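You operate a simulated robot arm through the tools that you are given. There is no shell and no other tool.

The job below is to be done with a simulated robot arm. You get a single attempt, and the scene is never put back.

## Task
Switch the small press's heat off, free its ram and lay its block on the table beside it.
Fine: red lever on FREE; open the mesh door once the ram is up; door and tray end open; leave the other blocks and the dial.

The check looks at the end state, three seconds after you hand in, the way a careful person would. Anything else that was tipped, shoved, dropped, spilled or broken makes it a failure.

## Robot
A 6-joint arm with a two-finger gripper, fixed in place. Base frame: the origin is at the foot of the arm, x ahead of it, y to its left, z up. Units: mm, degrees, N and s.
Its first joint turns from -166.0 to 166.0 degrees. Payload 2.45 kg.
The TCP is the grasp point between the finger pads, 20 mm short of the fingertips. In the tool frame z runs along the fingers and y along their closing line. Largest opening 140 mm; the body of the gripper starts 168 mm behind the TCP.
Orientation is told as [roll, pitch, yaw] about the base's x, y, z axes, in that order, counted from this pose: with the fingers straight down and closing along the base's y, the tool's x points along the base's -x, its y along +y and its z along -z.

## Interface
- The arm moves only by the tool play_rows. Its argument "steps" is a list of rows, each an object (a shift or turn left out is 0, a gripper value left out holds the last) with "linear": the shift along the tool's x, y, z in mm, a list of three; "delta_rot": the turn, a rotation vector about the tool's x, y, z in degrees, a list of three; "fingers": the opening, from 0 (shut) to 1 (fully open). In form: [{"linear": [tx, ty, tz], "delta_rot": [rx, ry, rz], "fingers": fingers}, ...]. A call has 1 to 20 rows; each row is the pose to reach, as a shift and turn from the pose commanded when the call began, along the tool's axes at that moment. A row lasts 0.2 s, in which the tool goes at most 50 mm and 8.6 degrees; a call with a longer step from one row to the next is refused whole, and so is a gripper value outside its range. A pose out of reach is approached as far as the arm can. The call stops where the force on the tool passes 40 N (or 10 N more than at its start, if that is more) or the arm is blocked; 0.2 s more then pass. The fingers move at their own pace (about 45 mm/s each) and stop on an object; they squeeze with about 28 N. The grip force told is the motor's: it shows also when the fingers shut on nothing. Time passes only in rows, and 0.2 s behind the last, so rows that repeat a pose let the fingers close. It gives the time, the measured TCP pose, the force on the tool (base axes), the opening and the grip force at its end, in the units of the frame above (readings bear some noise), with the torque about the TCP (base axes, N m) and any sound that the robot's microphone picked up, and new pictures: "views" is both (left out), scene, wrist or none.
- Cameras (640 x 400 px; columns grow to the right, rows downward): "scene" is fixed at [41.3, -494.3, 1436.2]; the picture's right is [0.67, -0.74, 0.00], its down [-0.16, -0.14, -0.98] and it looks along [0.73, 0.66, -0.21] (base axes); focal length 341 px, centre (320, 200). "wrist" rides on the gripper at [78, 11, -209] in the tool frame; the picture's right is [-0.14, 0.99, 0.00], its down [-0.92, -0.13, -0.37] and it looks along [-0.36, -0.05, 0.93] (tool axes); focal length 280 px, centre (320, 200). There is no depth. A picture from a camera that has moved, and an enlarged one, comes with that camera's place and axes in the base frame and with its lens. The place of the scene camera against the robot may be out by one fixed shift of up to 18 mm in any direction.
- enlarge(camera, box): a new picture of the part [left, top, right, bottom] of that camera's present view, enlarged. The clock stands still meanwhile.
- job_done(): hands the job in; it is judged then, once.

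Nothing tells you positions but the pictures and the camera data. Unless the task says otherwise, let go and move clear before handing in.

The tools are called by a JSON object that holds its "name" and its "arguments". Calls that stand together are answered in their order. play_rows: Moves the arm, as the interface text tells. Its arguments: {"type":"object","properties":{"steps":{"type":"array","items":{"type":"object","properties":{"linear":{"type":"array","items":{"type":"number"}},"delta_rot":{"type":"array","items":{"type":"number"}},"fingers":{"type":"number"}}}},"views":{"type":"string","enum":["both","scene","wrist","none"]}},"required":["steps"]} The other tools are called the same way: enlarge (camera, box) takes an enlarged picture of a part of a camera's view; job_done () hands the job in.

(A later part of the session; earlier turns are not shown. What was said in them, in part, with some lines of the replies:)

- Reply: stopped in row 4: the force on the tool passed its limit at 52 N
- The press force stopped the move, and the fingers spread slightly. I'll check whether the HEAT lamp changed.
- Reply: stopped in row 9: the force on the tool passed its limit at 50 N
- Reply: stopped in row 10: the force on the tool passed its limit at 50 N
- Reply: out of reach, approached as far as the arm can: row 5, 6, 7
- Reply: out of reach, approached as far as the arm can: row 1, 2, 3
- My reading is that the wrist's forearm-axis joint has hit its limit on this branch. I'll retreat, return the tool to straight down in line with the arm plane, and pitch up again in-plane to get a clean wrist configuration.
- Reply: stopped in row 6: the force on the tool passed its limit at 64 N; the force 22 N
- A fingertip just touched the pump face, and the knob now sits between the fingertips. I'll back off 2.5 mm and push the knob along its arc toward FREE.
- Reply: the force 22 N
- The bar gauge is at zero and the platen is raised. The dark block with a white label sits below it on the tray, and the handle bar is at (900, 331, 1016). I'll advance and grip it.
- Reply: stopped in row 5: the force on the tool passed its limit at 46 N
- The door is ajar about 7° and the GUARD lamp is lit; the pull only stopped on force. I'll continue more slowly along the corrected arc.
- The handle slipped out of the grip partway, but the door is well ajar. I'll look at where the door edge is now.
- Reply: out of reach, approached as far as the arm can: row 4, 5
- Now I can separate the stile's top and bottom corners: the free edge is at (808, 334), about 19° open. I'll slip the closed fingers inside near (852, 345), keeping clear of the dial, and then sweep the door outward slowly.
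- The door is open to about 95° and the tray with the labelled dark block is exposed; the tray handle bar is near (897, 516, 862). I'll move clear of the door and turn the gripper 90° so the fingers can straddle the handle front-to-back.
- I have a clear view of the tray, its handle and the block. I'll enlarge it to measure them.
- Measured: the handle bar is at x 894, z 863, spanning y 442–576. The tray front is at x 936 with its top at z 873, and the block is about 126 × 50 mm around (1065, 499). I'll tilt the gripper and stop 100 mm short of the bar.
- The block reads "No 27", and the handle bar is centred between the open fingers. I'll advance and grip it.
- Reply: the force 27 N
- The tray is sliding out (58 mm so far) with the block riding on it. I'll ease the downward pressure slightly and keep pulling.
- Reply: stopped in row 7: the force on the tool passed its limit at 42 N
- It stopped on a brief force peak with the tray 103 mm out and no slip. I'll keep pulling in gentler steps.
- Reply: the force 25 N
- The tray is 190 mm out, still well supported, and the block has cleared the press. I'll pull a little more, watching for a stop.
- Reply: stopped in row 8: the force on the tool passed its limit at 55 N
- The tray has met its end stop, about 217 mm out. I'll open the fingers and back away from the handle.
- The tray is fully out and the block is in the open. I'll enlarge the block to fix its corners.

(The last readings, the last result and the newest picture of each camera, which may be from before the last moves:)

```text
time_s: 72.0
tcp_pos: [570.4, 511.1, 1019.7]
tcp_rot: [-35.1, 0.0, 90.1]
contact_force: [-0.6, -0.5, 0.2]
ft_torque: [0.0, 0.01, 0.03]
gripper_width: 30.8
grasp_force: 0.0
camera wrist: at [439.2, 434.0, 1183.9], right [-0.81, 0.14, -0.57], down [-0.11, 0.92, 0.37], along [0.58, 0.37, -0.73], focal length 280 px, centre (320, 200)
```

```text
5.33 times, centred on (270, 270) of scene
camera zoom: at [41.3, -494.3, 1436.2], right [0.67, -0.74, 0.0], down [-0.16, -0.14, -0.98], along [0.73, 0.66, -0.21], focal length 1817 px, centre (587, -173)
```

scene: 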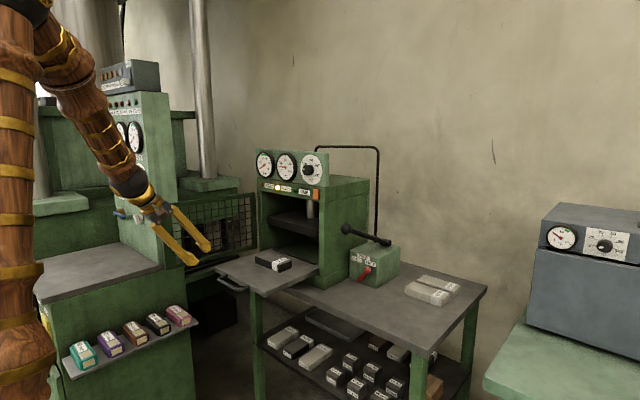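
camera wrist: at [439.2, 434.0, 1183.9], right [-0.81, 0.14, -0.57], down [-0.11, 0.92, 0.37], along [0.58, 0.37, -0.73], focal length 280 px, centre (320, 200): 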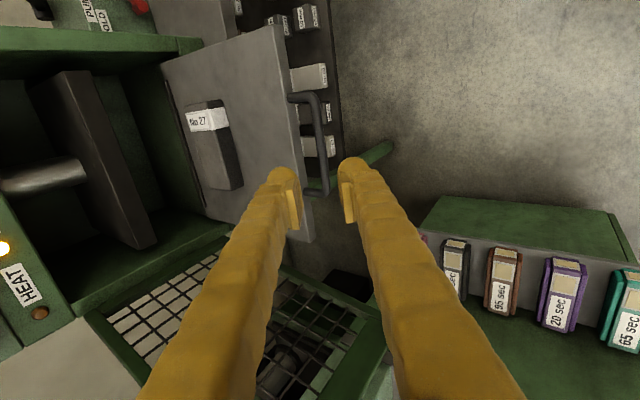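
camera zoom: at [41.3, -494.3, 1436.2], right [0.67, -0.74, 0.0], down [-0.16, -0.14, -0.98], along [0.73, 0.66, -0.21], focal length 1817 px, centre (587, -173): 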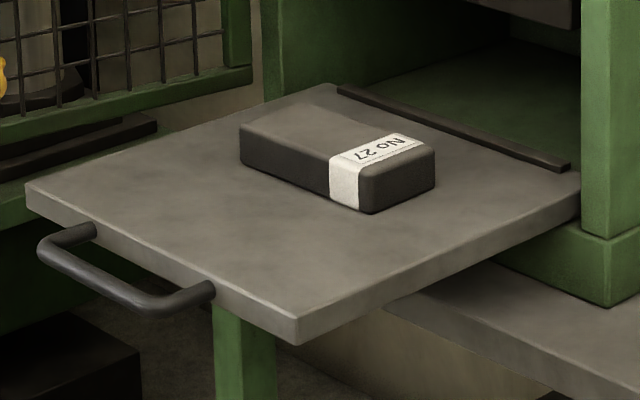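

The block is about 150 × 62 × 30 mm, centred near (889, 502) with its top at z 903. A straight-down grasp there would bring the wrist into the gauges and dial. So I'll hook the closed fingertips behind the block and draw it forward on the tray first, and I'm now moving above and behind it.

{"name": "play_rows", "arguments": {"steps": [{"linear": [1.5, -32, 20], "fingers": 0}, {"linear": [3, -65, 41]}, {"linear": [4.5, -97, 62]}, {"linear": [6, -129, 82]}, {"linear": [7.5, -161, 103]}, {"linear": [8.6, -193.8, 123.6]}, {"linear": [8.6, -218, 156]}, {"linear": [8.6, -242, 188]}, {"linear": [8.6, -265, 221]}, {"linear": [8.6, -288.2, 253.5]}, {"linear": [8.6, -288.2, 253.5]}], "views": "both"}}

{"name": "enlarge", "arguments": {"camera": "wrist", "box": [160, 60, 420, 260]}}

{"name": "enlarge", "arguments": {"camera": "scene", "box": [210, 170, 370, 305]}}

```text
time_s: 74.3
tcp_pos: [949.7, 501.3, 976.5]
tcp_rot: [-35.1, -0.1, 89.9]
contact_force: [0.6, 0.1, -0.3]
ft_torque: [0.01, -0.01, 0.0]
gripper_width: 0.3
grasp_force: 28.4
camera wrist: at [819.9, 422.4, 1140.9], right [-0.81, 0.14, -0.57], down [-0.11, 0.92, 0.38], along [0.58, 0.37, -0.73], focal length 280 px, centre (320, 200)
```

scene: 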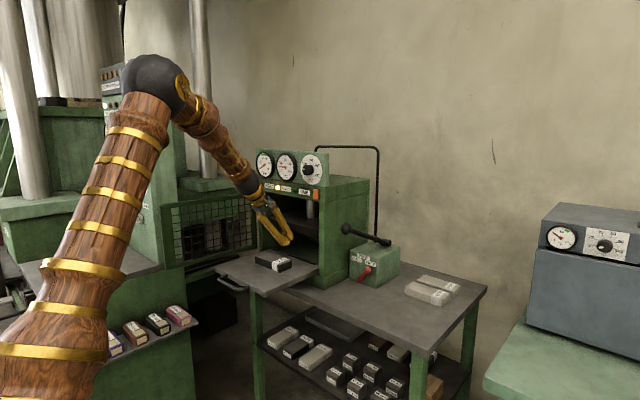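
wrist: 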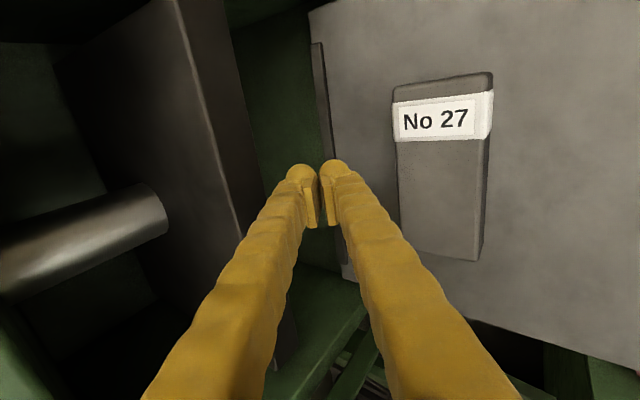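

```text
2.00 times, centred on (290, 160) of wrist
camera zoom: at [819.9, 422.4, 1140.9], right [-0.81, 0.14, -0.57], down [-0.11, 0.92, 0.38], along [0.58, 0.37, -0.73], focal length 561 px, centre (380, 280)
```

zoom: 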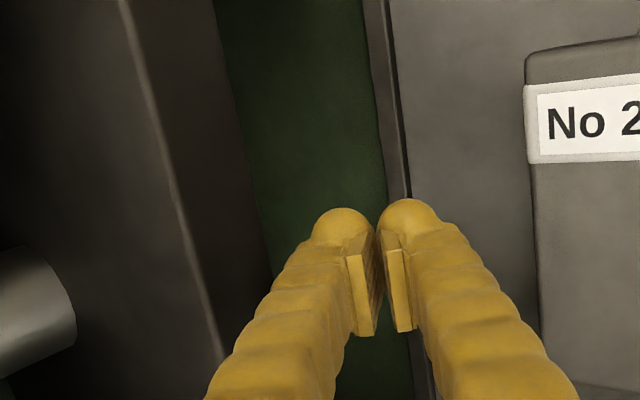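

```text
2.96 times, centred on (290, 238) of scene
camera zoom: at [41.3, -494.3, 1436.2], right [0.67, -0.74, 0.0], down [-0.16, -0.14, -0.98], along [0.73, 0.66, -0.21], focal length 1010 px, centre (409, 89)
```

zoom: 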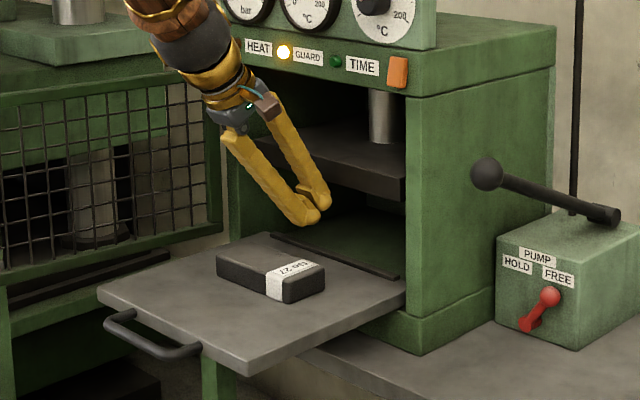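

The block's rear edge is at x 914 and the tray's rear fence at x 990–997, so there is room for the fingertips. I'll lower them behind the block.

{"name": "play_rows", "arguments": {"steps": [{"linear": [-0.5, 12, 17]}, {"linear": [-1, 24, 34]}, {"linear": [-1, 33, 47]}, {"linear": [-1, 38.8, 55.2]}], "views": "both"}}

{"name": "enlarge", "arguments": {"camera": "wrist", "box": [200, 60, 460, 260]}}

{"name": "enlarge", "arguments": {"camera": "scene", "box": [210, 170, 370, 305]}}

```text
time_s: 75.3
tcp_pos: [951.5, 500.6, 908.9]
tcp_rot: [-35.1, 0.0, 90.1]
contact_force: [1.1, 0.9, 1.9]
ft_torque: [-0.01, 0.04, 0.04]
gripper_width: 0.0
grasp_force: 28.0
camera wrist: at [820.3, 424.0, 1072.8], right [-0.81, 0.14, -0.57], down [-0.11, 0.92, 0.38], along [0.58, 0.37, -0.73], focal length 280 px, centre (320, 200)
```

scene: 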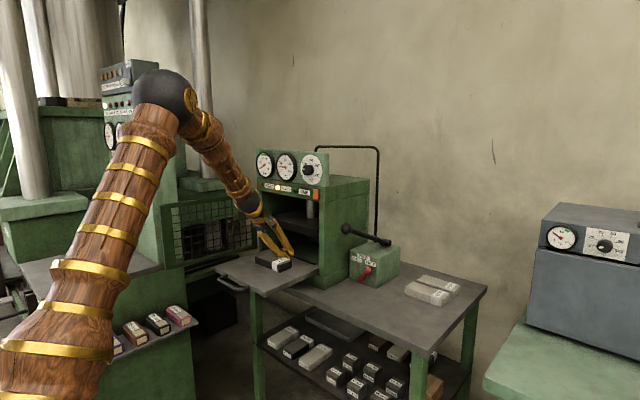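
wrist: 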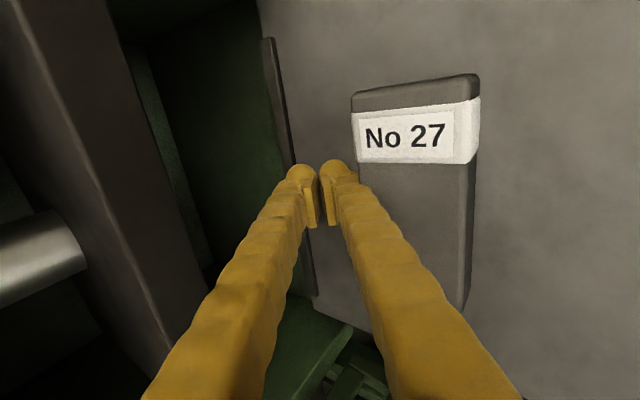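

```text
2.00 times, centred on (330, 160) of wrist
camera zoom: at [820.3, 424.0, 1072.8], right [-0.81, 0.14, -0.57], down [-0.11, 0.92, 0.38], along [0.58, 0.37, -0.73], focal length 561 px, centre (300, 280)
```

zoom: 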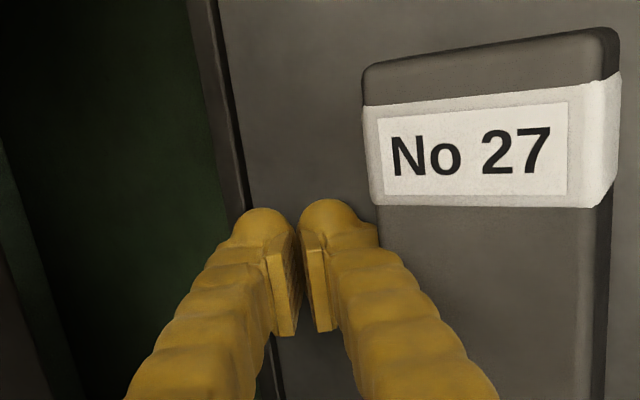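

```text
2.96 times, centred on (290, 238) of scene
camera zoom: at [41.3, -494.3, 1436.2], right [0.67, -0.74, 0.0], down [-0.16, -0.14, -0.98], along [0.73, 0.66, -0.21], focal length 1010 px, centre (409, 89)
```

zoom: 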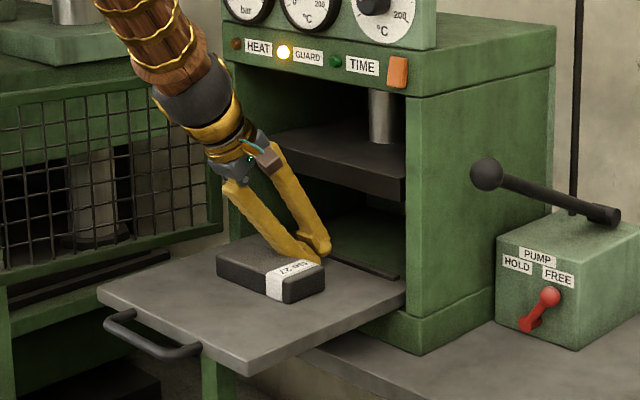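

The fingertips are behind the block and centred on it. I'll draw it slowly toward the tray front.

{"name": "play_rows", "arguments": {"steps": [{"linear": [0, 4.9, -3.5]}, {"linear": [0, 9.8, -6.9]}, {"linear": [0, 14.7, -10.4]}, {"linear": [0, 19.6, -13.8]}, {"linear": [0, 24.5, -17.3]}, {"linear": [0, 29.5, -20.7]}, {"linear": [0, 34.4, -24.2]}, {"linear": [0, 39.3, -27.6]}, {"linear": [0, 44.2, -31.1]}, {"linear": [0, 49.1, -34.5]}], "views": "both"}}

{"name": "enlarge", "arguments": {"camera": "scene", "box": [210, 170, 370, 305]}}

```text
time_s: 77.5
tcp_pos: [890.8, 502.9, 909.9]
tcp_rot: [-35.2, 0.1, 90.1]
contact_force: [4.0, -0.9, 7.5]
ft_torque: [-0.12, 0.28, 0.03]
gripper_width: 0.0
grasp_force: 28.2
camera wrist: at [760.0, 425.4, 1073.8], right [-0.81, 0.14, -0.57], down [-0.11, 0.92, 0.38], along [0.58, 0.37, -0.73], focal length 280 px, centre (320, 200)
```

scene: 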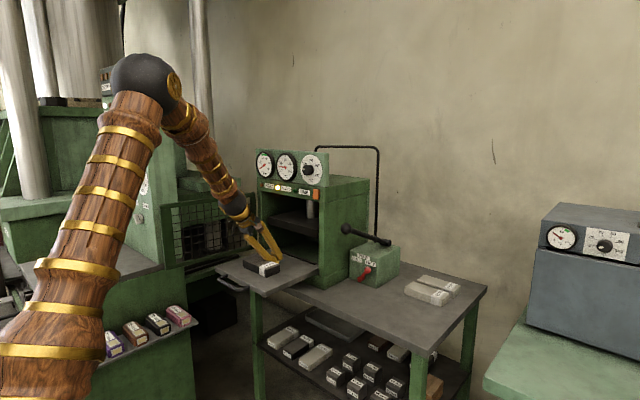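
wrist: 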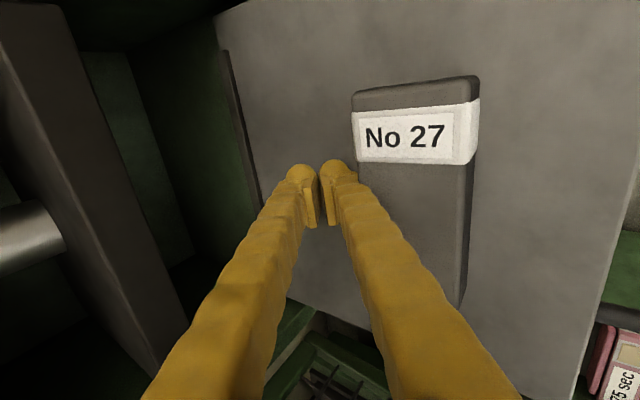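

```text
2.96 times, centred on (290, 238) of scene
camera zoom: at [41.3, -494.3, 1436.2], right [0.67, -0.74, 0.0], down [-0.16, -0.14, -0.98], along [0.73, 0.66, -0.21], focal length 1010 px, centre (409, 89)
```

zoom: 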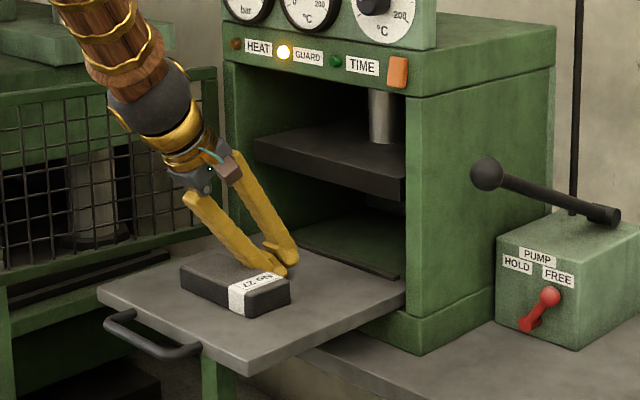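

The block is sliding nicely with the fingers, about 60 mm so far. I'll continue for another 40 mm.

{"name": "play_rows", "arguments": {"steps": [{"linear": [0, 4.9, -3.5]}, {"linear": [0, 9.8, -6.9]}, {"linear": [0, 14.7, -10.4]}, {"linear": [0, 19.6, -13.8]}, {"linear": [0, 24.5, -17.3]}, {"linear": [0, 29.5, -20.7]}, {"linear": [0, 32.7, -23]}], "views": "both"}}

{"name": "enlarge", "arguments": {"camera": "scene", "box": [210, 170, 370, 305]}}

```text
time_s: 79.2
tcp_pos: [849.7, 503.4, 908.0]
tcp_rot: [-35.1, 0.1, 90.2]
contact_force: [3.1, -1.7, 2.3]
ft_torque: [-0.04, 0.11, 0.06]
gripper_width: 0.2
grasp_force: 27.6
camera wrist: at [719.6, 425.6, 1072.7], right [-0.81, 0.14, -0.57], down [-0.11, 0.92, 0.37], along [0.58, 0.37, -0.73], focal length 280 px, centre (320, 200)
```

scene: 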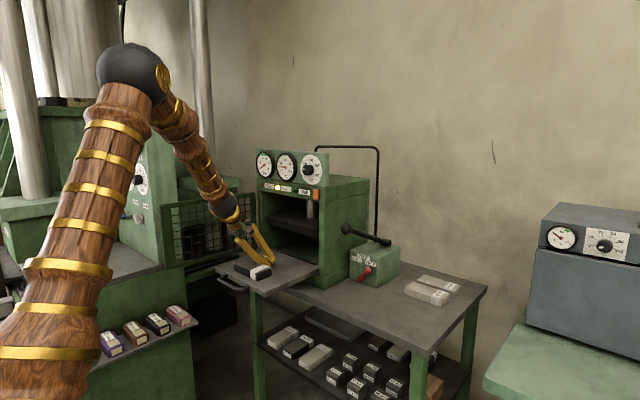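
wrist: 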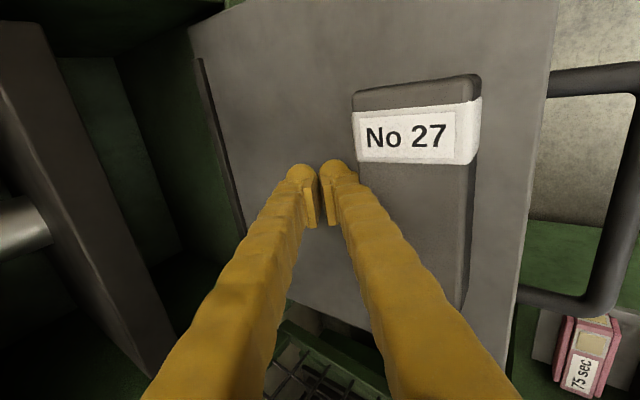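

```text
2.96 times, centred on (290, 238) of scene
camera zoom: at [41.3, -494.3, 1436.2], right [0.67, -0.74, 0.0], down [-0.16, -0.14, -0.98], along [0.73, 0.66, -0.21], focal length 1010 px, centre (409, 89)
```

zoom: 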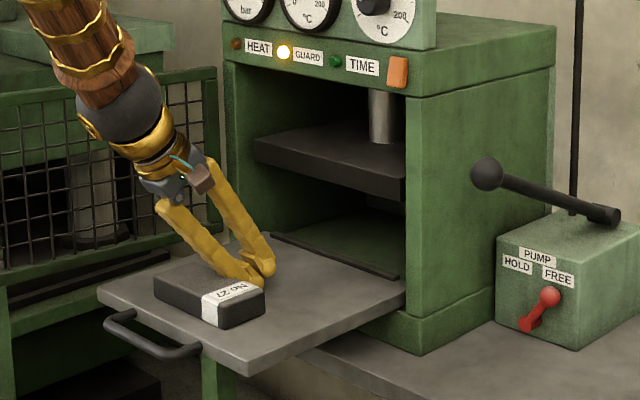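

The block is now near (783, 503), well away from the panel. I'll lift the fingers clear, return the tool to vertical above the block, and open the gripper.

{"name": "play_rows", "arguments": {"steps": [{"linear": [0, -6.5, 4.6]}, {"linear": [0, -29, -28]}, {"linear": [0, -52.5, -60.9]}, {"linear": [0, -40.7, -75.3], "delta_rot": [-7, 0, 0], "fingers": 0.7}, {"linear": [0, -27.1, -87.3], "delta_rot": [-14, 0, 0]}, {"linear": [0, -13.5, -99.3], "delta_rot": [-21, 0, 0]}, {"linear": [0, -3.2, -109], "delta_rot": [-28, 0, 0]}, {"linear": [0, 1.7, -113.6], "delta_rot": [-35.1, 0, 0]}, {"linear": [0, 1.7, -113.6], "delta_rot": [-35.1, 0, 0]}, {"linear": [0, 1.7, -113.6], "delta_rot": [-35.1, 0, 0]}], "views": "both"}}

{"name": "enlarge", "arguments": {"camera": "wrist", "box": [200, 60, 480, 260]}}

{"name": "enlarge", "arguments": {"camera": "scene", "box": [190, 150, 370, 305]}}

```text
time_s: 81.3
tcp_pos: [786.7, 502.6, 1002.2]
tcp_rot: [0.0, 0.0, 90.1]
contact_force: [-0.3, 0.1, 0.1]
ft_torque: [0.02, 0.0, -0.03]
gripper_width: 98.1
grasp_force: 0.1
camera wrist: at [773.7, 424.5, 1210.6], right [-0.99, 0.14, 0.0], down [0.13, 0.92, 0.37], along [0.05, 0.37, -0.93], focal length 280 px, centre (320, 200)
```

scene: 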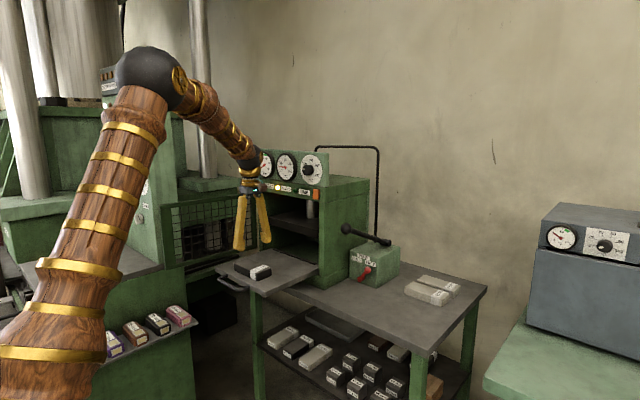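
wrist: 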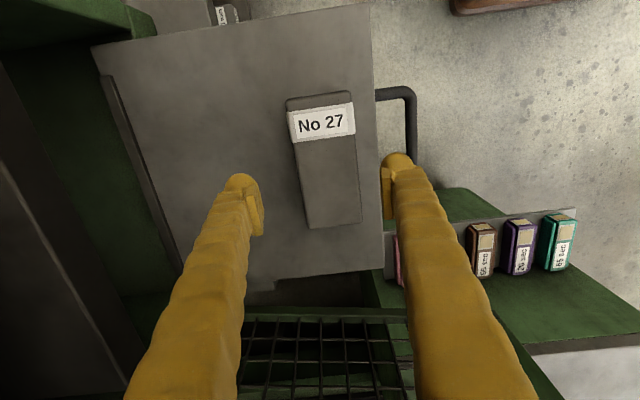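

```text
2.00 times, centred on (340, 160) of wrist
camera zoom: at [773.7, 424.5, 1210.6], right [-0.99, 0.14, 0.0], down [0.13, 0.92, 0.37], along [0.05, 0.37, -0.93], focal length 561 px, centre (280, 280)
```

zoom: 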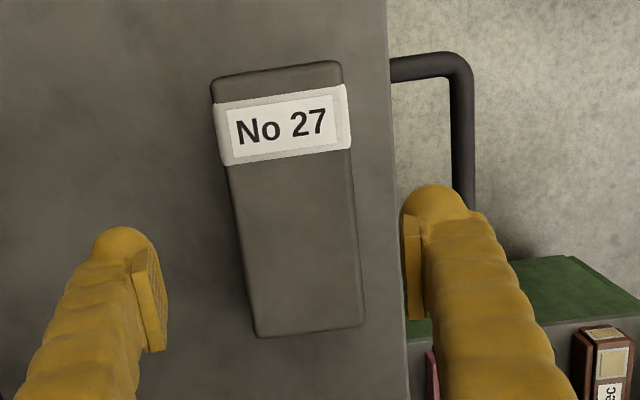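

```text
2.58 times, centred on (280, 228) of scene
camera zoom: at [41.3, -494.3, 1436.2], right [0.67, -0.74, 0.0], down [-0.16, -0.14, -0.98], along [0.73, 0.66, -0.21], focal length 879 px, centre (423, 129)
```

zoom: 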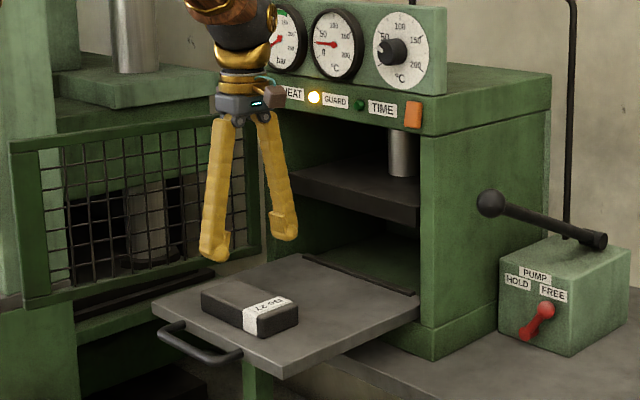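

The block is centred at (777, 505), about 150 × 65 mm, between the open fingers. I'll descend and grip it across its width.

{"name": "play_rows", "arguments": {"steps": [{"linear": [-1, 5, 30]}, {"linear": [-2.1, 9.7, 60]}, {"linear": [-2.1, 9.7, 85]}, {"linear": [-2.1, 9.7, 96]}, {"linear": [-2.1, 9.7, 103]}], "views": "both"}}

{"name": "enlarge", "arguments": {"camera": "wrist", "box": [200, 60, 480, 260]}}

{"name": "enlarge", "arguments": {"camera": "scene", "box": [190, 170, 350, 305]}}

```text
time_s: 82.5
tcp_pos: [774.7, 505.4, 897.7]
tcp_rot: [0.1, 0.0, 89.9]
contact_force: [-0.5, 0.0, 0.2]
ft_torque: [-0.01, 0.03, -0.02]
gripper_width: 98.1
grasp_force: 0.0
camera wrist: at [762.8, 427.9, 1106.6], right [-0.99, 0.14, 0.0], down [0.13, 0.92, 0.37], along [0.05, 0.37, -0.93], focal length 280 px, centre (320, 200)
```

scene: 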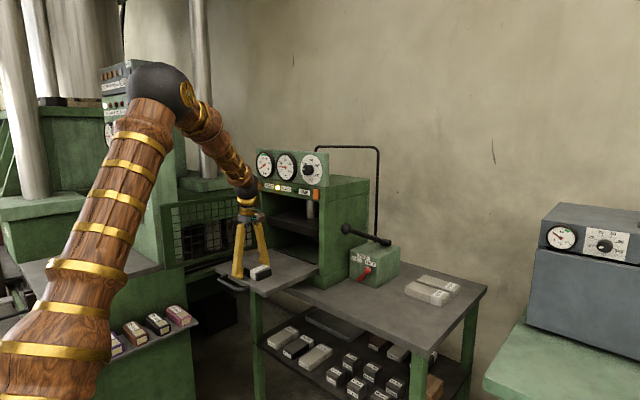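
wrist: 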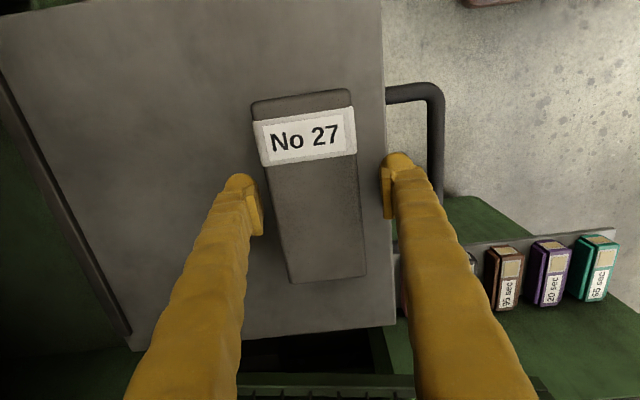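

```text
2.00 times, centred on (340, 160) of wrist
camera zoom: at [762.8, 427.9, 1106.6], right [-0.99, 0.14, 0.0], down [0.13, 0.92, 0.37], along [0.05, 0.37, -0.93], focal length 561 px, centre (280, 280)
```

zoom: 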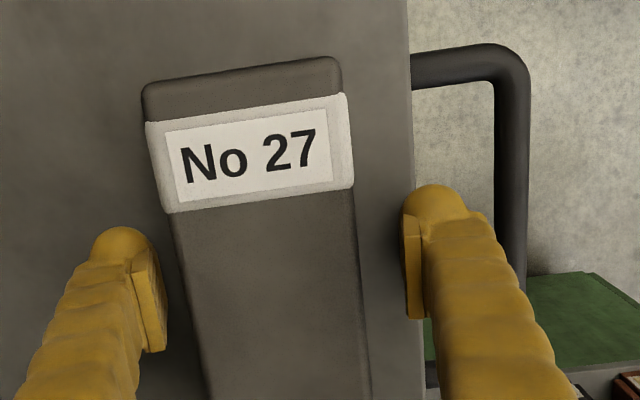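

```text
2.96 times, centred on (270, 238) of scene
camera zoom: at [41.3, -494.3, 1436.2], right [0.67, -0.74, 0.0], down [-0.16, -0.14, -0.98], along [0.73, 0.66, -0.21], focal length 1010 px, centre (468, 89)
```

zoom: 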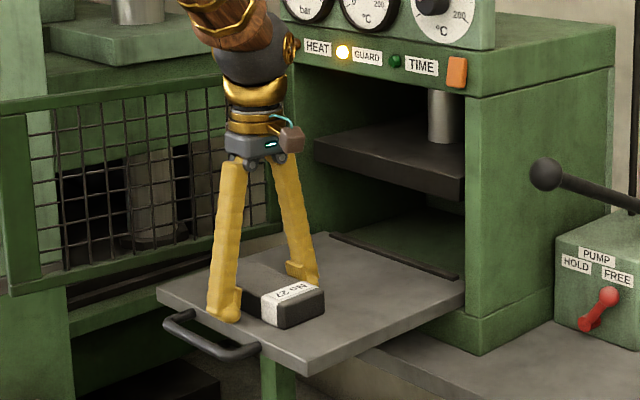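

The fingers straddle the block symmetrically with the tips just above the tray. Closing the grip.

{"name": "play_rows", "arguments": {"steps": [{"fingers": 0}, {"linear": [0, 0, 0]}, {"linear": [0, 0, 0]}, {"linear": [0, 0, 0]}, {"linear": [0, 0, 0]}], "views": "wrist"}}

```text
time_s: 83.8
tcp_pos: [774.7, 505.2, 899.4]
tcp_rot: [-0.1, 0.0, 90.1]
contact_force: [-4.1, 0.9, 8.3]
ft_torque: [-0.1, 0.28, -0.03]
gripper_width: 69.5
grasp_force: 27.9
camera wrist: at [762.8, 428.0, 1107.2], right [-0.99, 0.14, 0.0], down [0.13, 0.92, 0.37], along [0.05, 0.37, -0.93], focal length 280 px, centre (320, 200)
```

wrist: 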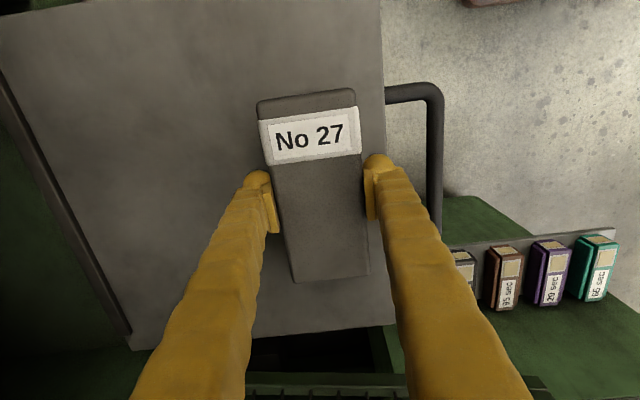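

The block is held (69.5 mm wide), but the grip may be a bit shallow. I'll reopen slightly, lower in tiny steps to feel for the tray, then grip deeper.

{"name": "play_rows", "arguments": {"steps": [{"fingers": 0.58}, {"linear": [0, 0, 0]}, {"linear": [0, 0, 2]}, {"linear": [0, 0, 4]}, {"linear": [0, 0, 5.5]}, {"linear": [0, 0, 7]}], "views": "scene"}}

{"name": "enlarge", "arguments": {"camera": "scene", "box": [210, 235, 310, 300]}}

```text
time_s: 84.8
tcp_pos: [775.6, 507.3, 898.4]
tcp_rot: [-0.1, -0.1, 90.1]
contact_force: [-0.5, -0.6, 8.2]
ft_torque: [-0.01, 0.44, 0.11]
gripper_width: 82.7
grasp_force: 1.0
stopped in row 5: the force on the tool passed its limit at 44 N (the readings are from after the stop); the commanded pose is now the measured one
```

scene: 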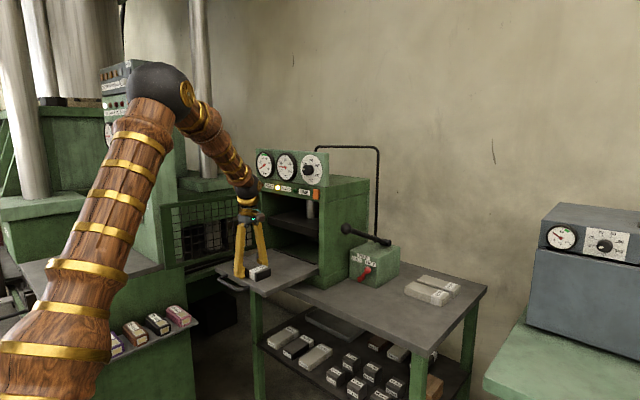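

```text
6.15 times, centred on (260, 268) of scene
camera zoom: at [41.3, -494.3, 1436.2], right [0.67, -0.74, 0.0], down [-0.16, -0.14, -0.98], along [0.73, 0.66, -0.21], focal length 2097 px, centre (689, -215)
```

zoom: 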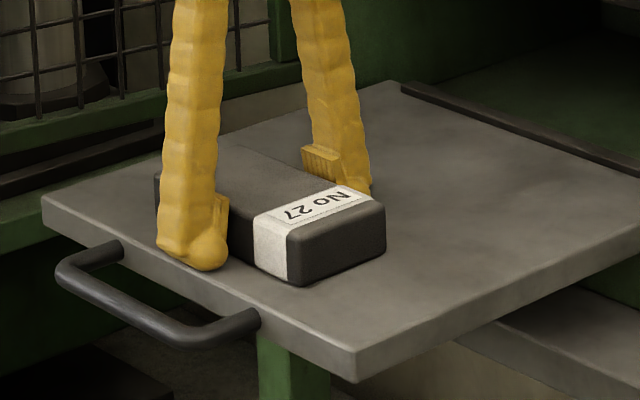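

The fingertips were already at tray level (about z 878), so the grip is full depth. I'll rise 1.5 mm, close, and lift a little to test the hold.

{"name": "play_rows", "arguments": {"steps": [{"linear": [0, 0, -1.5]}, {"linear": [0, 0, -1.5], "fingers": 0}, {"linear": [0, 0, -1.5]}, {"linear": [0, 0, -1.5]}, {"linear": [0, 0, -1.5]}, {"linear": [0, 0, -1.5]}, {"linear": [0, 0, -5]}, {"linear": [0, 0, -10]}, {"linear": [0, 0, -15]}, {"linear": [0, 0, -15]}], "views": "both"}}

{"name": "enlarge", "arguments": {"camera": "scene", "box": [210, 235, 310, 300]}}

```text
time_s: 87.0
tcp_pos: [774.5, 504.7, 911.6]
tcp_rot: [-0.2, 0.0, 90.0]
contact_force: [-0.3, -0.4, -3.4]
ft_torque: [-0.01, -0.03, 0.03]
gripper_width: 69.5
grasp_force: 28.5
camera wrist: at [761.9, 426.6, 1120.1], right [-0.99, 0.14, 0.0], down [0.13, 0.92, 0.37], along [0.05, 0.37, -0.93], focal length 280 px, centre (320, 200)
```

scene: 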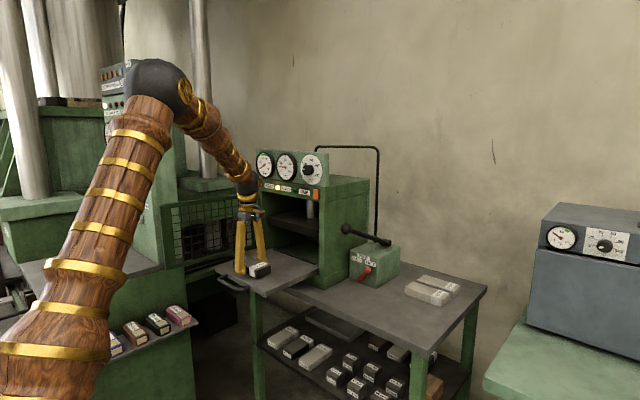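
wrist: 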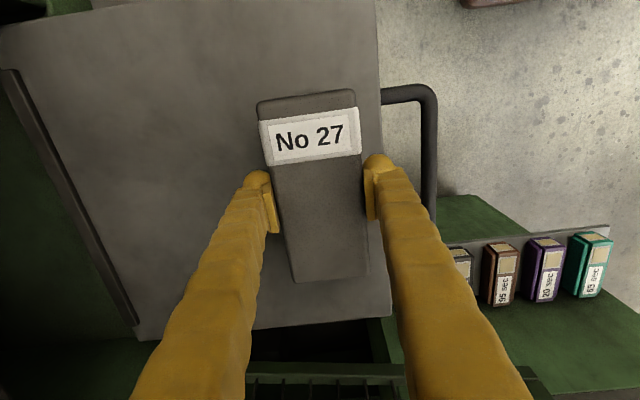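

```text
6.15 times, centred on (260, 268) of scene
camera zoom: at [41.3, -494.3, 1436.2], right [0.67, -0.74, 0.0], down [-0.16, -0.14, -0.98], along [0.73, 0.66, -0.21], focal length 2097 px, centre (689, -215)
```

zoom: 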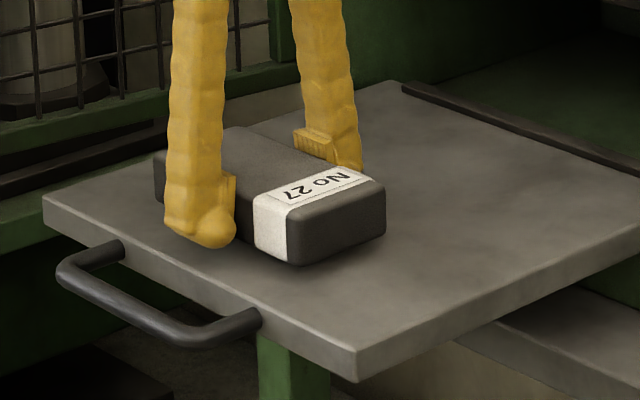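

The block is off the tray and light (about 3 N), hanging level. I'll lift higher, swing it around in front of the press to the free part of the table, and lower partway.

{"name": "play_rows", "arguments": {"steps": [{"linear": [0, 0, -39]}, {"linear": [0, 0, -78]}, {"linear": [30, 3, -78]}, {"linear": [65, 6, -78]}, {"linear": [100, 9, -78]}, {"linear": [135, 12, -78]}, {"linear": [170, 15, -78]}, {"linear": [205, 15, -78]}, {"linear": [240, 15, -78]}, {"linear": [275, 15, -78]}, {"linear": [310, 15, -78]}, {"linear": [345, 15, -78]}, {"linear": [380, 15, -78]}, {"linear": [415, 15, -78]}, {"linear": [415, 15, -42]}, {"linear": [415, 15, -6]}, {"linear": [415, 15, 30]}, {"linear": [415, 15, 30]}], "views": "both"}}

{"name": "enlarge", "arguments": {"camera": "scene", "box": [200, 150, 500, 340]}}

```text
time_s: 90.8
tcp_pos: [760.2, 91.6, 881.4]
tcp_rot: [-0.2, -0.1, 90.0]
contact_force: [0.0, 0.0, -3.7]
ft_torque: [0.02, -0.02, -0.03]
gripper_width: 69.4
grasp_force: 27.8
camera wrist: at [747.0, 14.6, 1090.0], right [-0.99, 0.14, 0.0], down [0.13, 0.92, 0.37], along [0.05, 0.37, -0.93], focal length 280 px, centre (320, 200)
```

scene: 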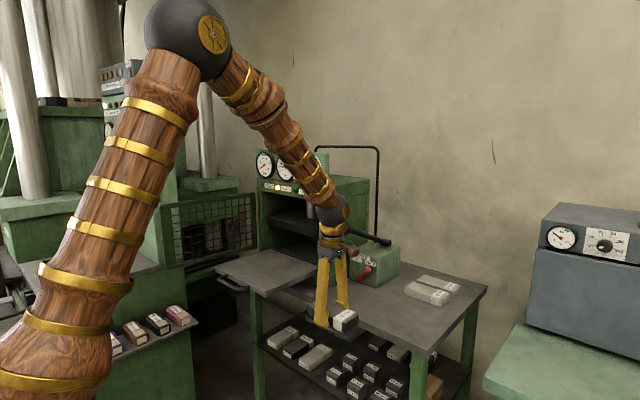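
wrist: 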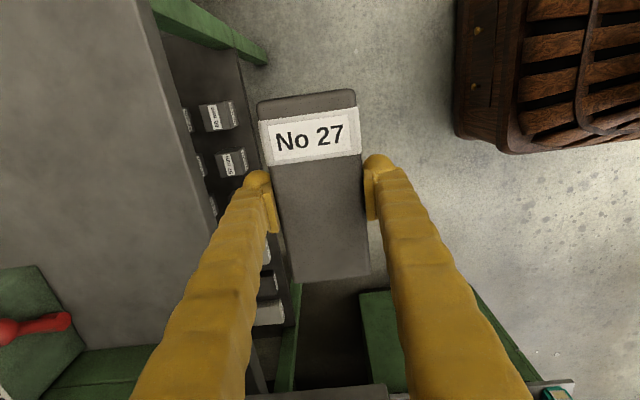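

```text
2.11 times, centred on (350, 245) of scene
camera zoom: at [41.3, -494.3, 1436.2], right [0.67, -0.74, 0.0], down [-0.16, -0.14, -0.98], along [0.73, 0.66, -0.21], focal length 717 px, centre (257, 105)
```

zoom: 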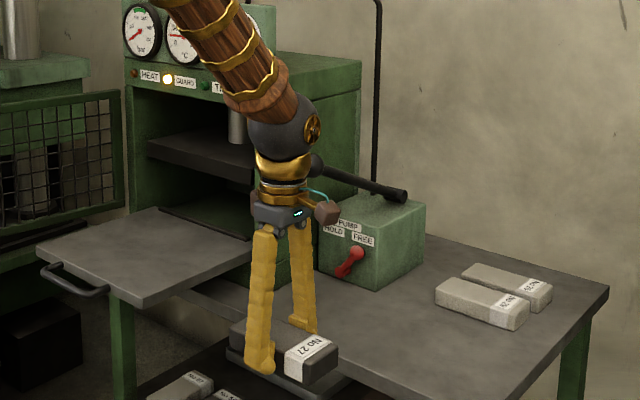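

The block is clear of everything, and the table's front edge is at about x 895–904. I'll move it over the table to (965, 90), then lower it.

{"name": "play_rows", "arguments": {"steps": [{"linear": [0, -30, 0]}, {"linear": [0, -65, 0]}, {"linear": [0, -100, 0]}, {"linear": [0, -135, 0]}, {"linear": [0, -170, 0]}, {"linear": [0, -195, 0]}, {"linear": [0, -205, 0]}, {"linear": [0, -205, 15]}, {"linear": [0, -205, 32]}, {"linear": [0, -205, 45]}, {"linear": [0, -205, 45]}], "views": "both"}}

{"name": "enlarge", "arguments": {"camera": "scene", "box": [280, 170, 500, 340]}}

```text
time_s: 93.2
tcp_pos: [964.7, 90.4, 836.3]
tcp_rot: [-0.1, -0.1, 90.0]
contact_force: [-0.1, 0.0, -3.9]
ft_torque: [0.03, 0.0, -0.01]
gripper_width: 69.3
grasp_force: 27.4
camera wrist: at [951.3, 12.9, 1045.4], right [-0.99, 0.14, 0.0], down [0.13, 0.92, 0.37], along [0.05, 0.37, -0.93], focal length 280 px, centre (320, 200)
```

scene: 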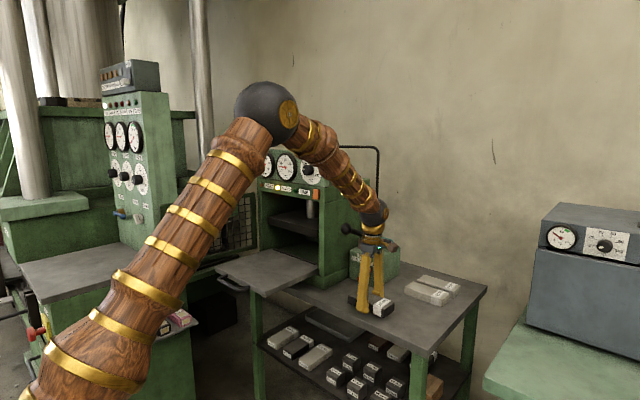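
wrist: 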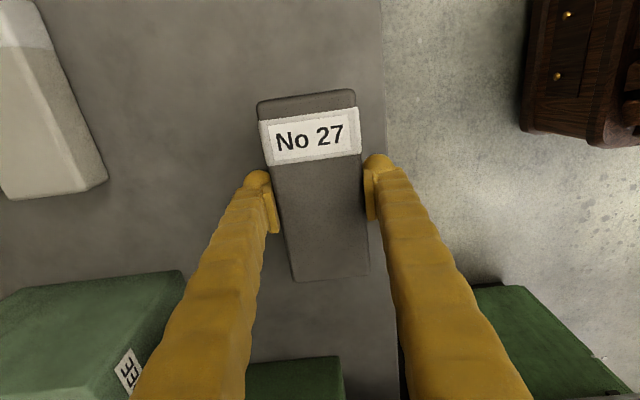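

```text
2.35 times, centred on (390, 255) of scene
camera zoom: at [41.3, -494.3, 1436.2], right [0.67, -0.74, 0.0], down [-0.16, -0.14, -0.98], along [0.73, 0.66, -0.21], focal length 802 px, centre (155, 71)
```

zoom: 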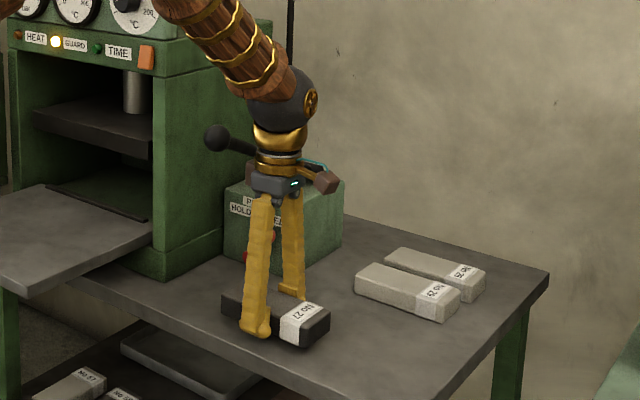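

The block is over clear table with about 27 mm from the front edge, and no contact yet. I'll lower it gently.

{"name": "play_rows", "arguments": {"steps": [{"linear": [0, 0, 4]}, {"linear": [0, 0, 8]}, {"linear": [0, 0, 11]}, {"linear": [0, 0, 13]}, {"linear": [0, 0, 14.5]}, {"linear": [0, 0, 15.5]}, {"linear": [0, 0, 16.5]}], "views": "scene"}}

{"name": "enlarge", "arguments": {"camera": "scene", "box": [330, 255, 430, 330]}}

```text
time_s: 94.8
tcp_pos: [966.4, 90.6, 821.0]
tcp_rot: [-0.2, -0.1, 90.0]
contact_force: [-1.0, -0.4, -4.8]
ft_torque: [-0.02, 0.0, -0.01]
gripper_width: 69.5
grasp_force: 27.5
```

scene: 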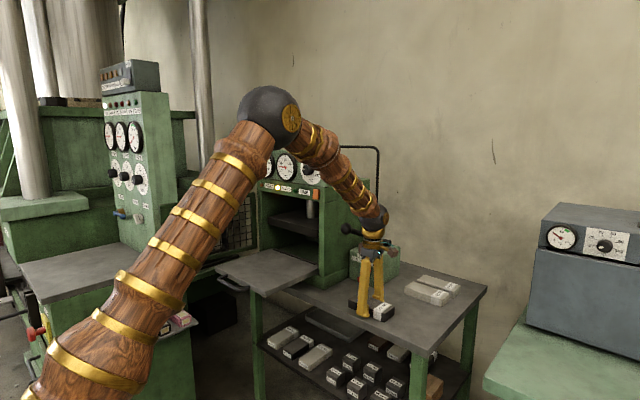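

```text
5.33 times, centred on (380, 292) of scene
camera zoom: at [41.3, -494.3, 1436.2], right [0.67, -0.74, 0.0], down [-0.16, -0.14, -0.98], along [0.73, 0.66, -0.21], focal length 1817 px, centre (0, -293)
```

zoom: 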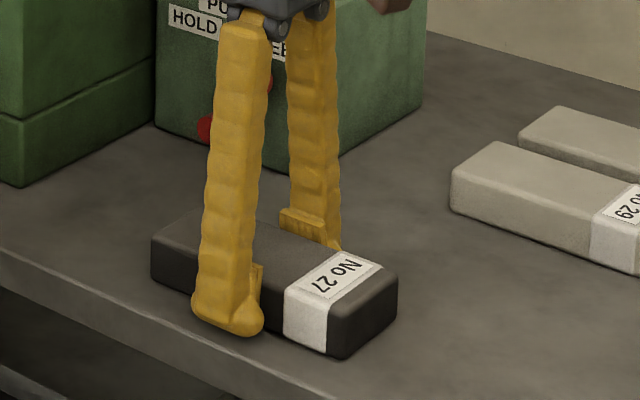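

Not quite touching yet. A few more millimetres down, in 1 mm steps.

{"name": "play_rows", "arguments": {"steps": [{"linear": [0, 0, 1]}, {"linear": [0, 0, 2]}, {"linear": [0, 0, 3]}, {"linear": [0, 0, 3]}], "views": "none"}}

```text
time_s: 95.9
tcp_pos: [966.7, 90.6, 817.9]
tcp_rot: [-0.4, -0.1, 90.2]
contact_force: [-1.4, -0.1, 6.3]
ft_torque: [-0.13, 0.11, 0.04]
gripper_width: 69.2
grasp_force: 27.8
stopped in row 4: the force on the tool passed its limit at 41 N (the readings are from after the stop); the commanded pose is now the measured one
```

The block is resting on the table. I'll open the fingers and rise straight up.

{"name": "play_rows", "arguments": {"steps": [{"linear": [0, 0, -0.3], "fingers": 0.66}, {"linear": [0, 0, -0.6]}, {"linear": [0, 0, -0.6]}, {"linear": [0, 0, -0.6]}], "views": "both"}}

{"name": "enlarge", "arguments": {"camera": "scene", "box": [330, 255, 430, 330]}}

```text
time_s: 96.9
tcp_pos: [964.8, 91.5, 819.8]
tcp_rot: [-0.3, -0.1, 89.9]
contact_force: [-0.6, -0.3, 0.5]
ft_torque: [-0.01, 0.01, 0.0]
gripper_width: 92.6
grasp_force: 0.1
camera wrist: at [952.3, 13.0, 1028.1], right [-0.99, 0.14, 0.0], down [0.13, 0.92, 0.37], along [0.06, 0.37, -0.93], focal length 280 px, centre (320, 200)
```

scene: 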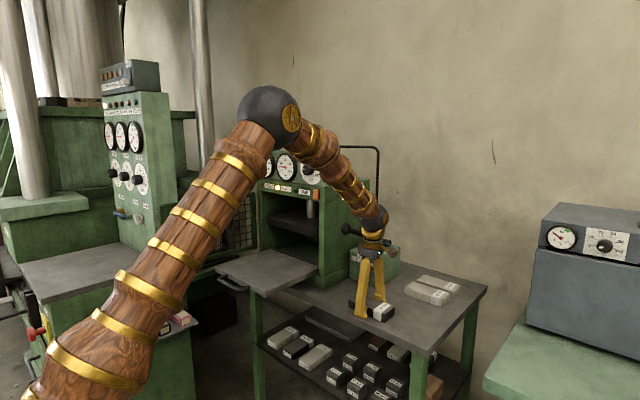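
wrist: 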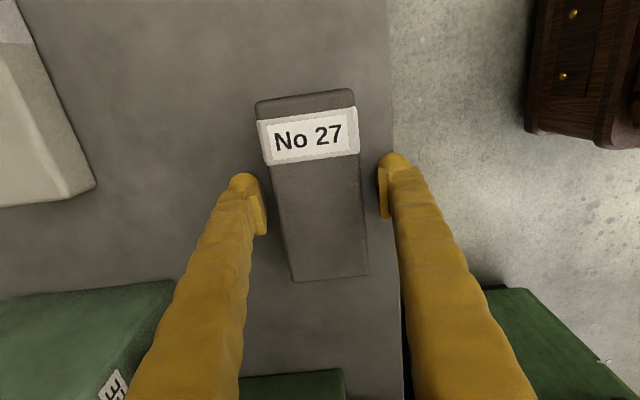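

```text
5.33 times, centred on (380, 292) of scene
camera zoom: at [41.3, -494.3, 1436.2], right [0.67, -0.74, 0.0], down [-0.16, -0.14, -0.98], along [0.73, 0.66, -0.21], focal length 1817 px, centre (0, -293)
```

zoom: 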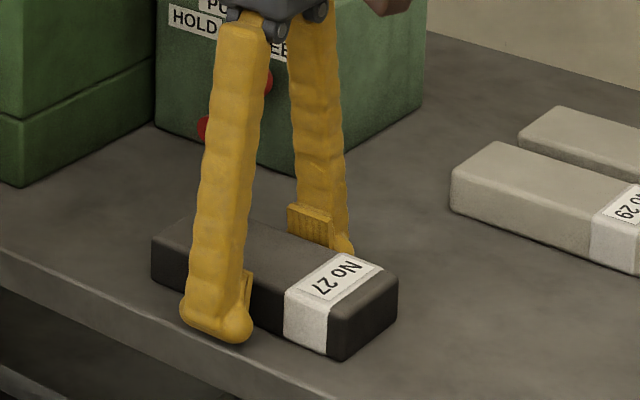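

Released and lying flat. I'll rise clear and withdraw, then check the whole scene.

{"name": "play_rows", "arguments": {"steps": [{"linear": [0, 0, -20]}, {"linear": [0, 0, -45]}, {"linear": [0, 5, -70]}, {"linear": [0, 35, -85]}, {"linear": [0, 75, -95]}, {"linear": [0, 115, -110]}, {"linear": [0, 155, -130]}, {"linear": [0, 195, -150]}, {"linear": [0, 235, -180]}, {"linear": [0, 265, -215]}, {"linear": [0, 295, -250]}, {"linear": [0, 320, -285]}, {"linear": [0, 320, -285]}], "views": "both"}}

{"name": "enlarge", "arguments": {"camera": "scene", "box": [180, 140, 480, 330]}}

{"name": "enlarge", "arguments": {"camera": "scene", "box": [250, 145, 346, 210]}}

{"name": "enlarge", "arguments": {"camera": "scene", "box": [330, 215, 480, 330]}}

```text
time_s: 99.7
tcp_pos: [642.1, 92.5, 1105.0]
tcp_rot: [-0.2, -0.2, 90.1]
contact_force: [0.7, -0.3, 0.3]
ft_torque: [0.0, 0.0, -0.01]
gripper_width: 92.4
grasp_force: 0.0
camera wrist: at [629.0, 14.9, 1313.3], right [-0.99, 0.14, 0.0], down [0.13, 0.92, 0.37], along [0.05, 0.37, -0.93], focal length 280 px, centre (320, 200)
```

scene: 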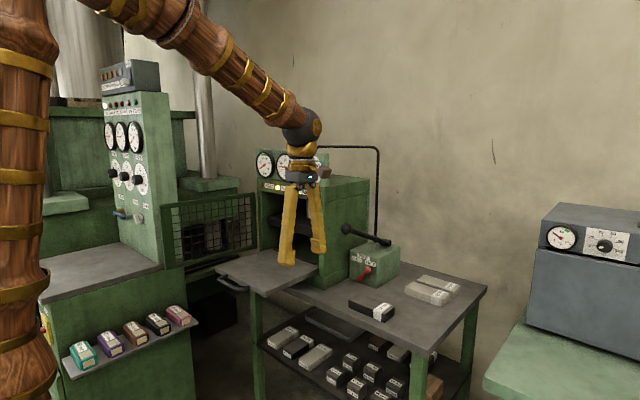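
wrist: 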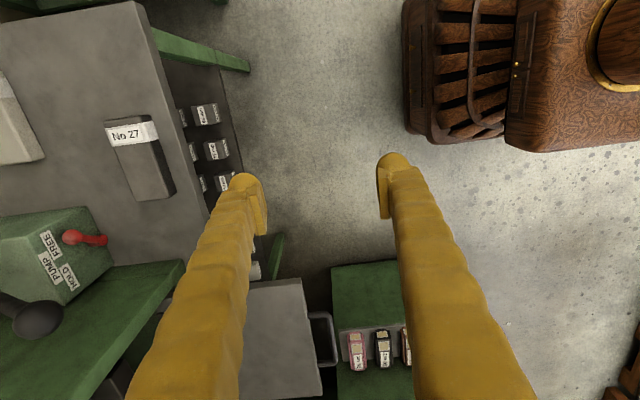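

```text
2.11 times, centred on (330, 235) of scene
camera zoom: at [41.3, -494.3, 1436.2], right [0.67, -0.74, 0.0], down [-0.16, -0.14, -0.98], along [0.73, 0.66, -0.21], focal length 717 px, centre (299, 126)
```

zoom: 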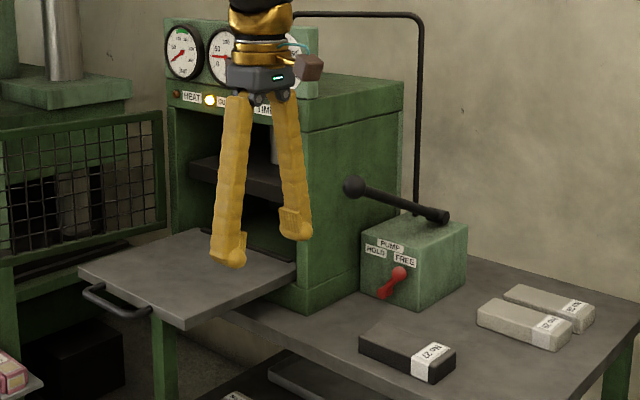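

```text
6.15 times, centred on (298, 178) of scene
camera zoom: at [41.3, -494.3, 1436.2], right [0.67, -0.74, 0.0], down [-0.16, -0.14, -0.98], along [0.73, 0.66, -0.21], focal length 2097 px, centre (455, 338)
```

zoom: 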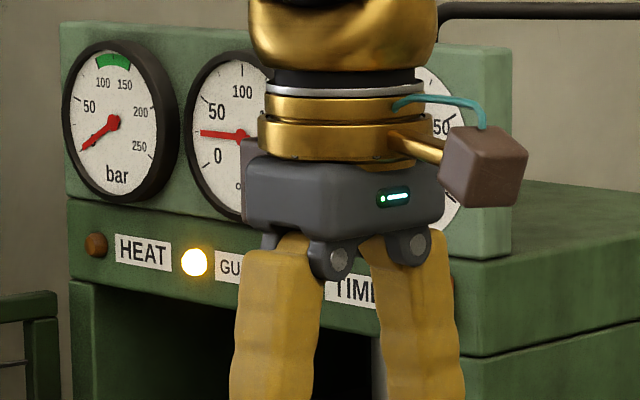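

```text
3.48 times, centred on (405, 272) of scene
camera zoom: at [41.3, -494.3, 1436.2], right [0.67, -0.74, 0.0], down [-0.16, -0.14, -0.98], along [0.73, 0.66, -0.21], focal length 1185 px, centre (24, -52)
```

zoom: 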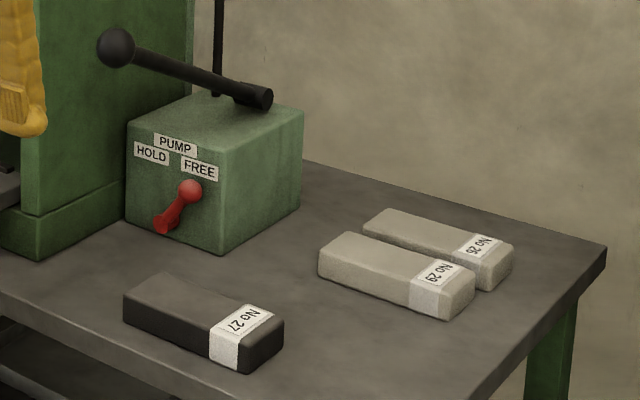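

The block lies flat beside the press, the lever is on FREE, the bar gauge is at zero and HEAT is out. I'll shift the arm aside to see the dial and rocker.

{"name": "play_rows", "arguments": {"steps": [{"linear": [40, 10, -20]}, {"linear": [80, 20, -40]}, {"linear": [120, 30, -60]}, {"linear": [160, 40, -80]}, {"linear": [195, 50, -100]}, {"linear": [195, 50, -100]}], "views": "scene"}}

{"name": "enlarge", "arguments": {"camera": "scene", "box": [240, 140, 350, 215]}}

{"name": "enlarge", "arguments": {"camera": "scene", "box": [150, 170, 350, 310]}}

{"name": "enlarge", "arguments": {"camera": "scene", "box": [240, 300, 480, 400]}}

```text
time_s: 101.1
tcp_pos: [591.2, -106.4, 1205.2]
tcp_rot: [-0.3, -0.1, 90.0]
contact_force: [-0.9, -0.2, 0.6]
ft_torque: [-0.02, -0.01, -0.02]
gripper_width: 92.4
grasp_force: 0.1
```

scene: 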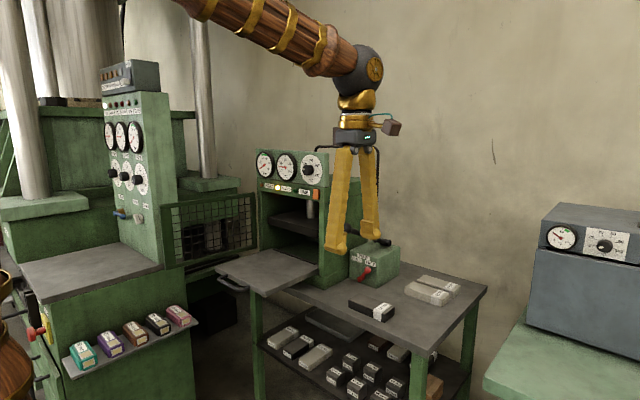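

```text
5.33 times, centred on (295, 178) of scene
camera zoom: at [41.3, -494.3, 1436.2], right [0.67, -0.74, 0.0], down [-0.16, -0.14, -0.98], along [0.73, 0.66, -0.21], focal length 1817 px, centre (453, 320)
```

zoom: 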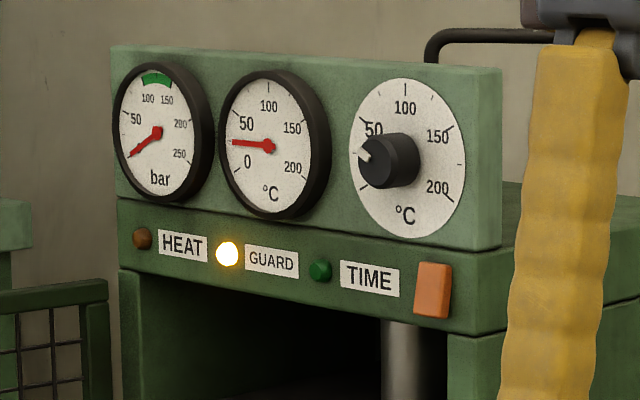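

```text
2.86 times, centred on (250, 240) of scene
camera zoom: at [41.3, -494.3, 1436.2], right [0.67, -0.74, 0.0], down [-0.16, -0.14, -0.98], along [0.73, 0.66, -0.21], focal length 974 px, centre (520, 86)
```

zoom: 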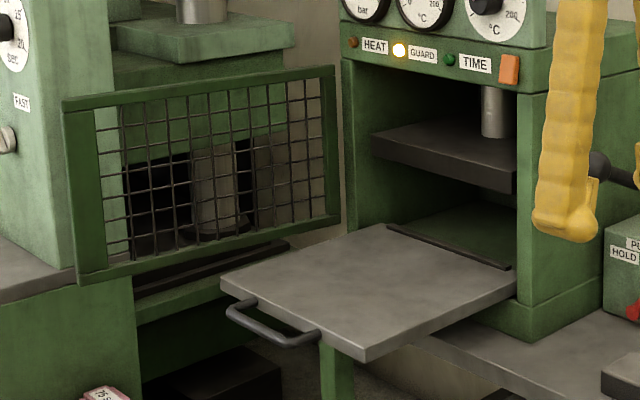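

```text
2.67 times, centred on (360, 350) of scene
camera zoom: at [41.3, -494.3, 1436.2], right [0.67, -0.74, 0.0], down [-0.16, -0.14, -0.98], along [0.73, 0.66, -0.21], focal length 909 px, centre (213, -200)
```

zoom: 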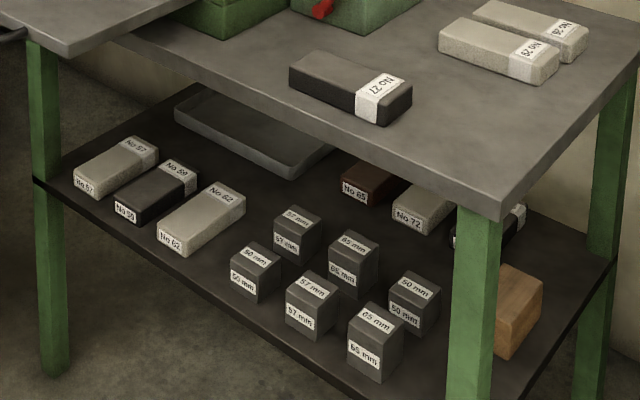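

I've confirmed the end state:

- **Heat:** the HEAT lamp is out.
- **Ram:** the lever is on FREE, the bar gauge reads zero and the ram is up.
- **Door and tray:** both are open.
- **Block:** No 27 lies flat on the table beside the press.
- **Left alone:** the dial and the other blocks are untouched.

The gripper is empty and clear, so I'm handing in.

{"name": "job_done", "arguments": {}}

```text
The job is handed in.
```

The job is handed in. I checked the end state in the scene pictures before handing in:

- **Heat:** the HEAT lamp is out. It took three presses, because I first pushed the wrong half of the rocker switch.
- **Ram:** the red lever is on FREE, the pressure gauge reads zero and the ram is up. I opened the mesh door only after that.
- **Door and tray:** the door stands open at about 95° and the tray is pulled out to its stop.
- **Block:** No 27 lies flat on the table beside the press, label up, about 27 mm in from the front edge. I drew it about 100 mm toward the front of the tray before lifting it, to keep the wrist away from the dial.
- **Left alone:** the dial is at its original setting and the other blocks are where they were.

A fingertip bumped the pump face once, at 64 N, while I lined up on the lever. I saw no sign that the pump moved.

The gripper is empty and clear of the press.
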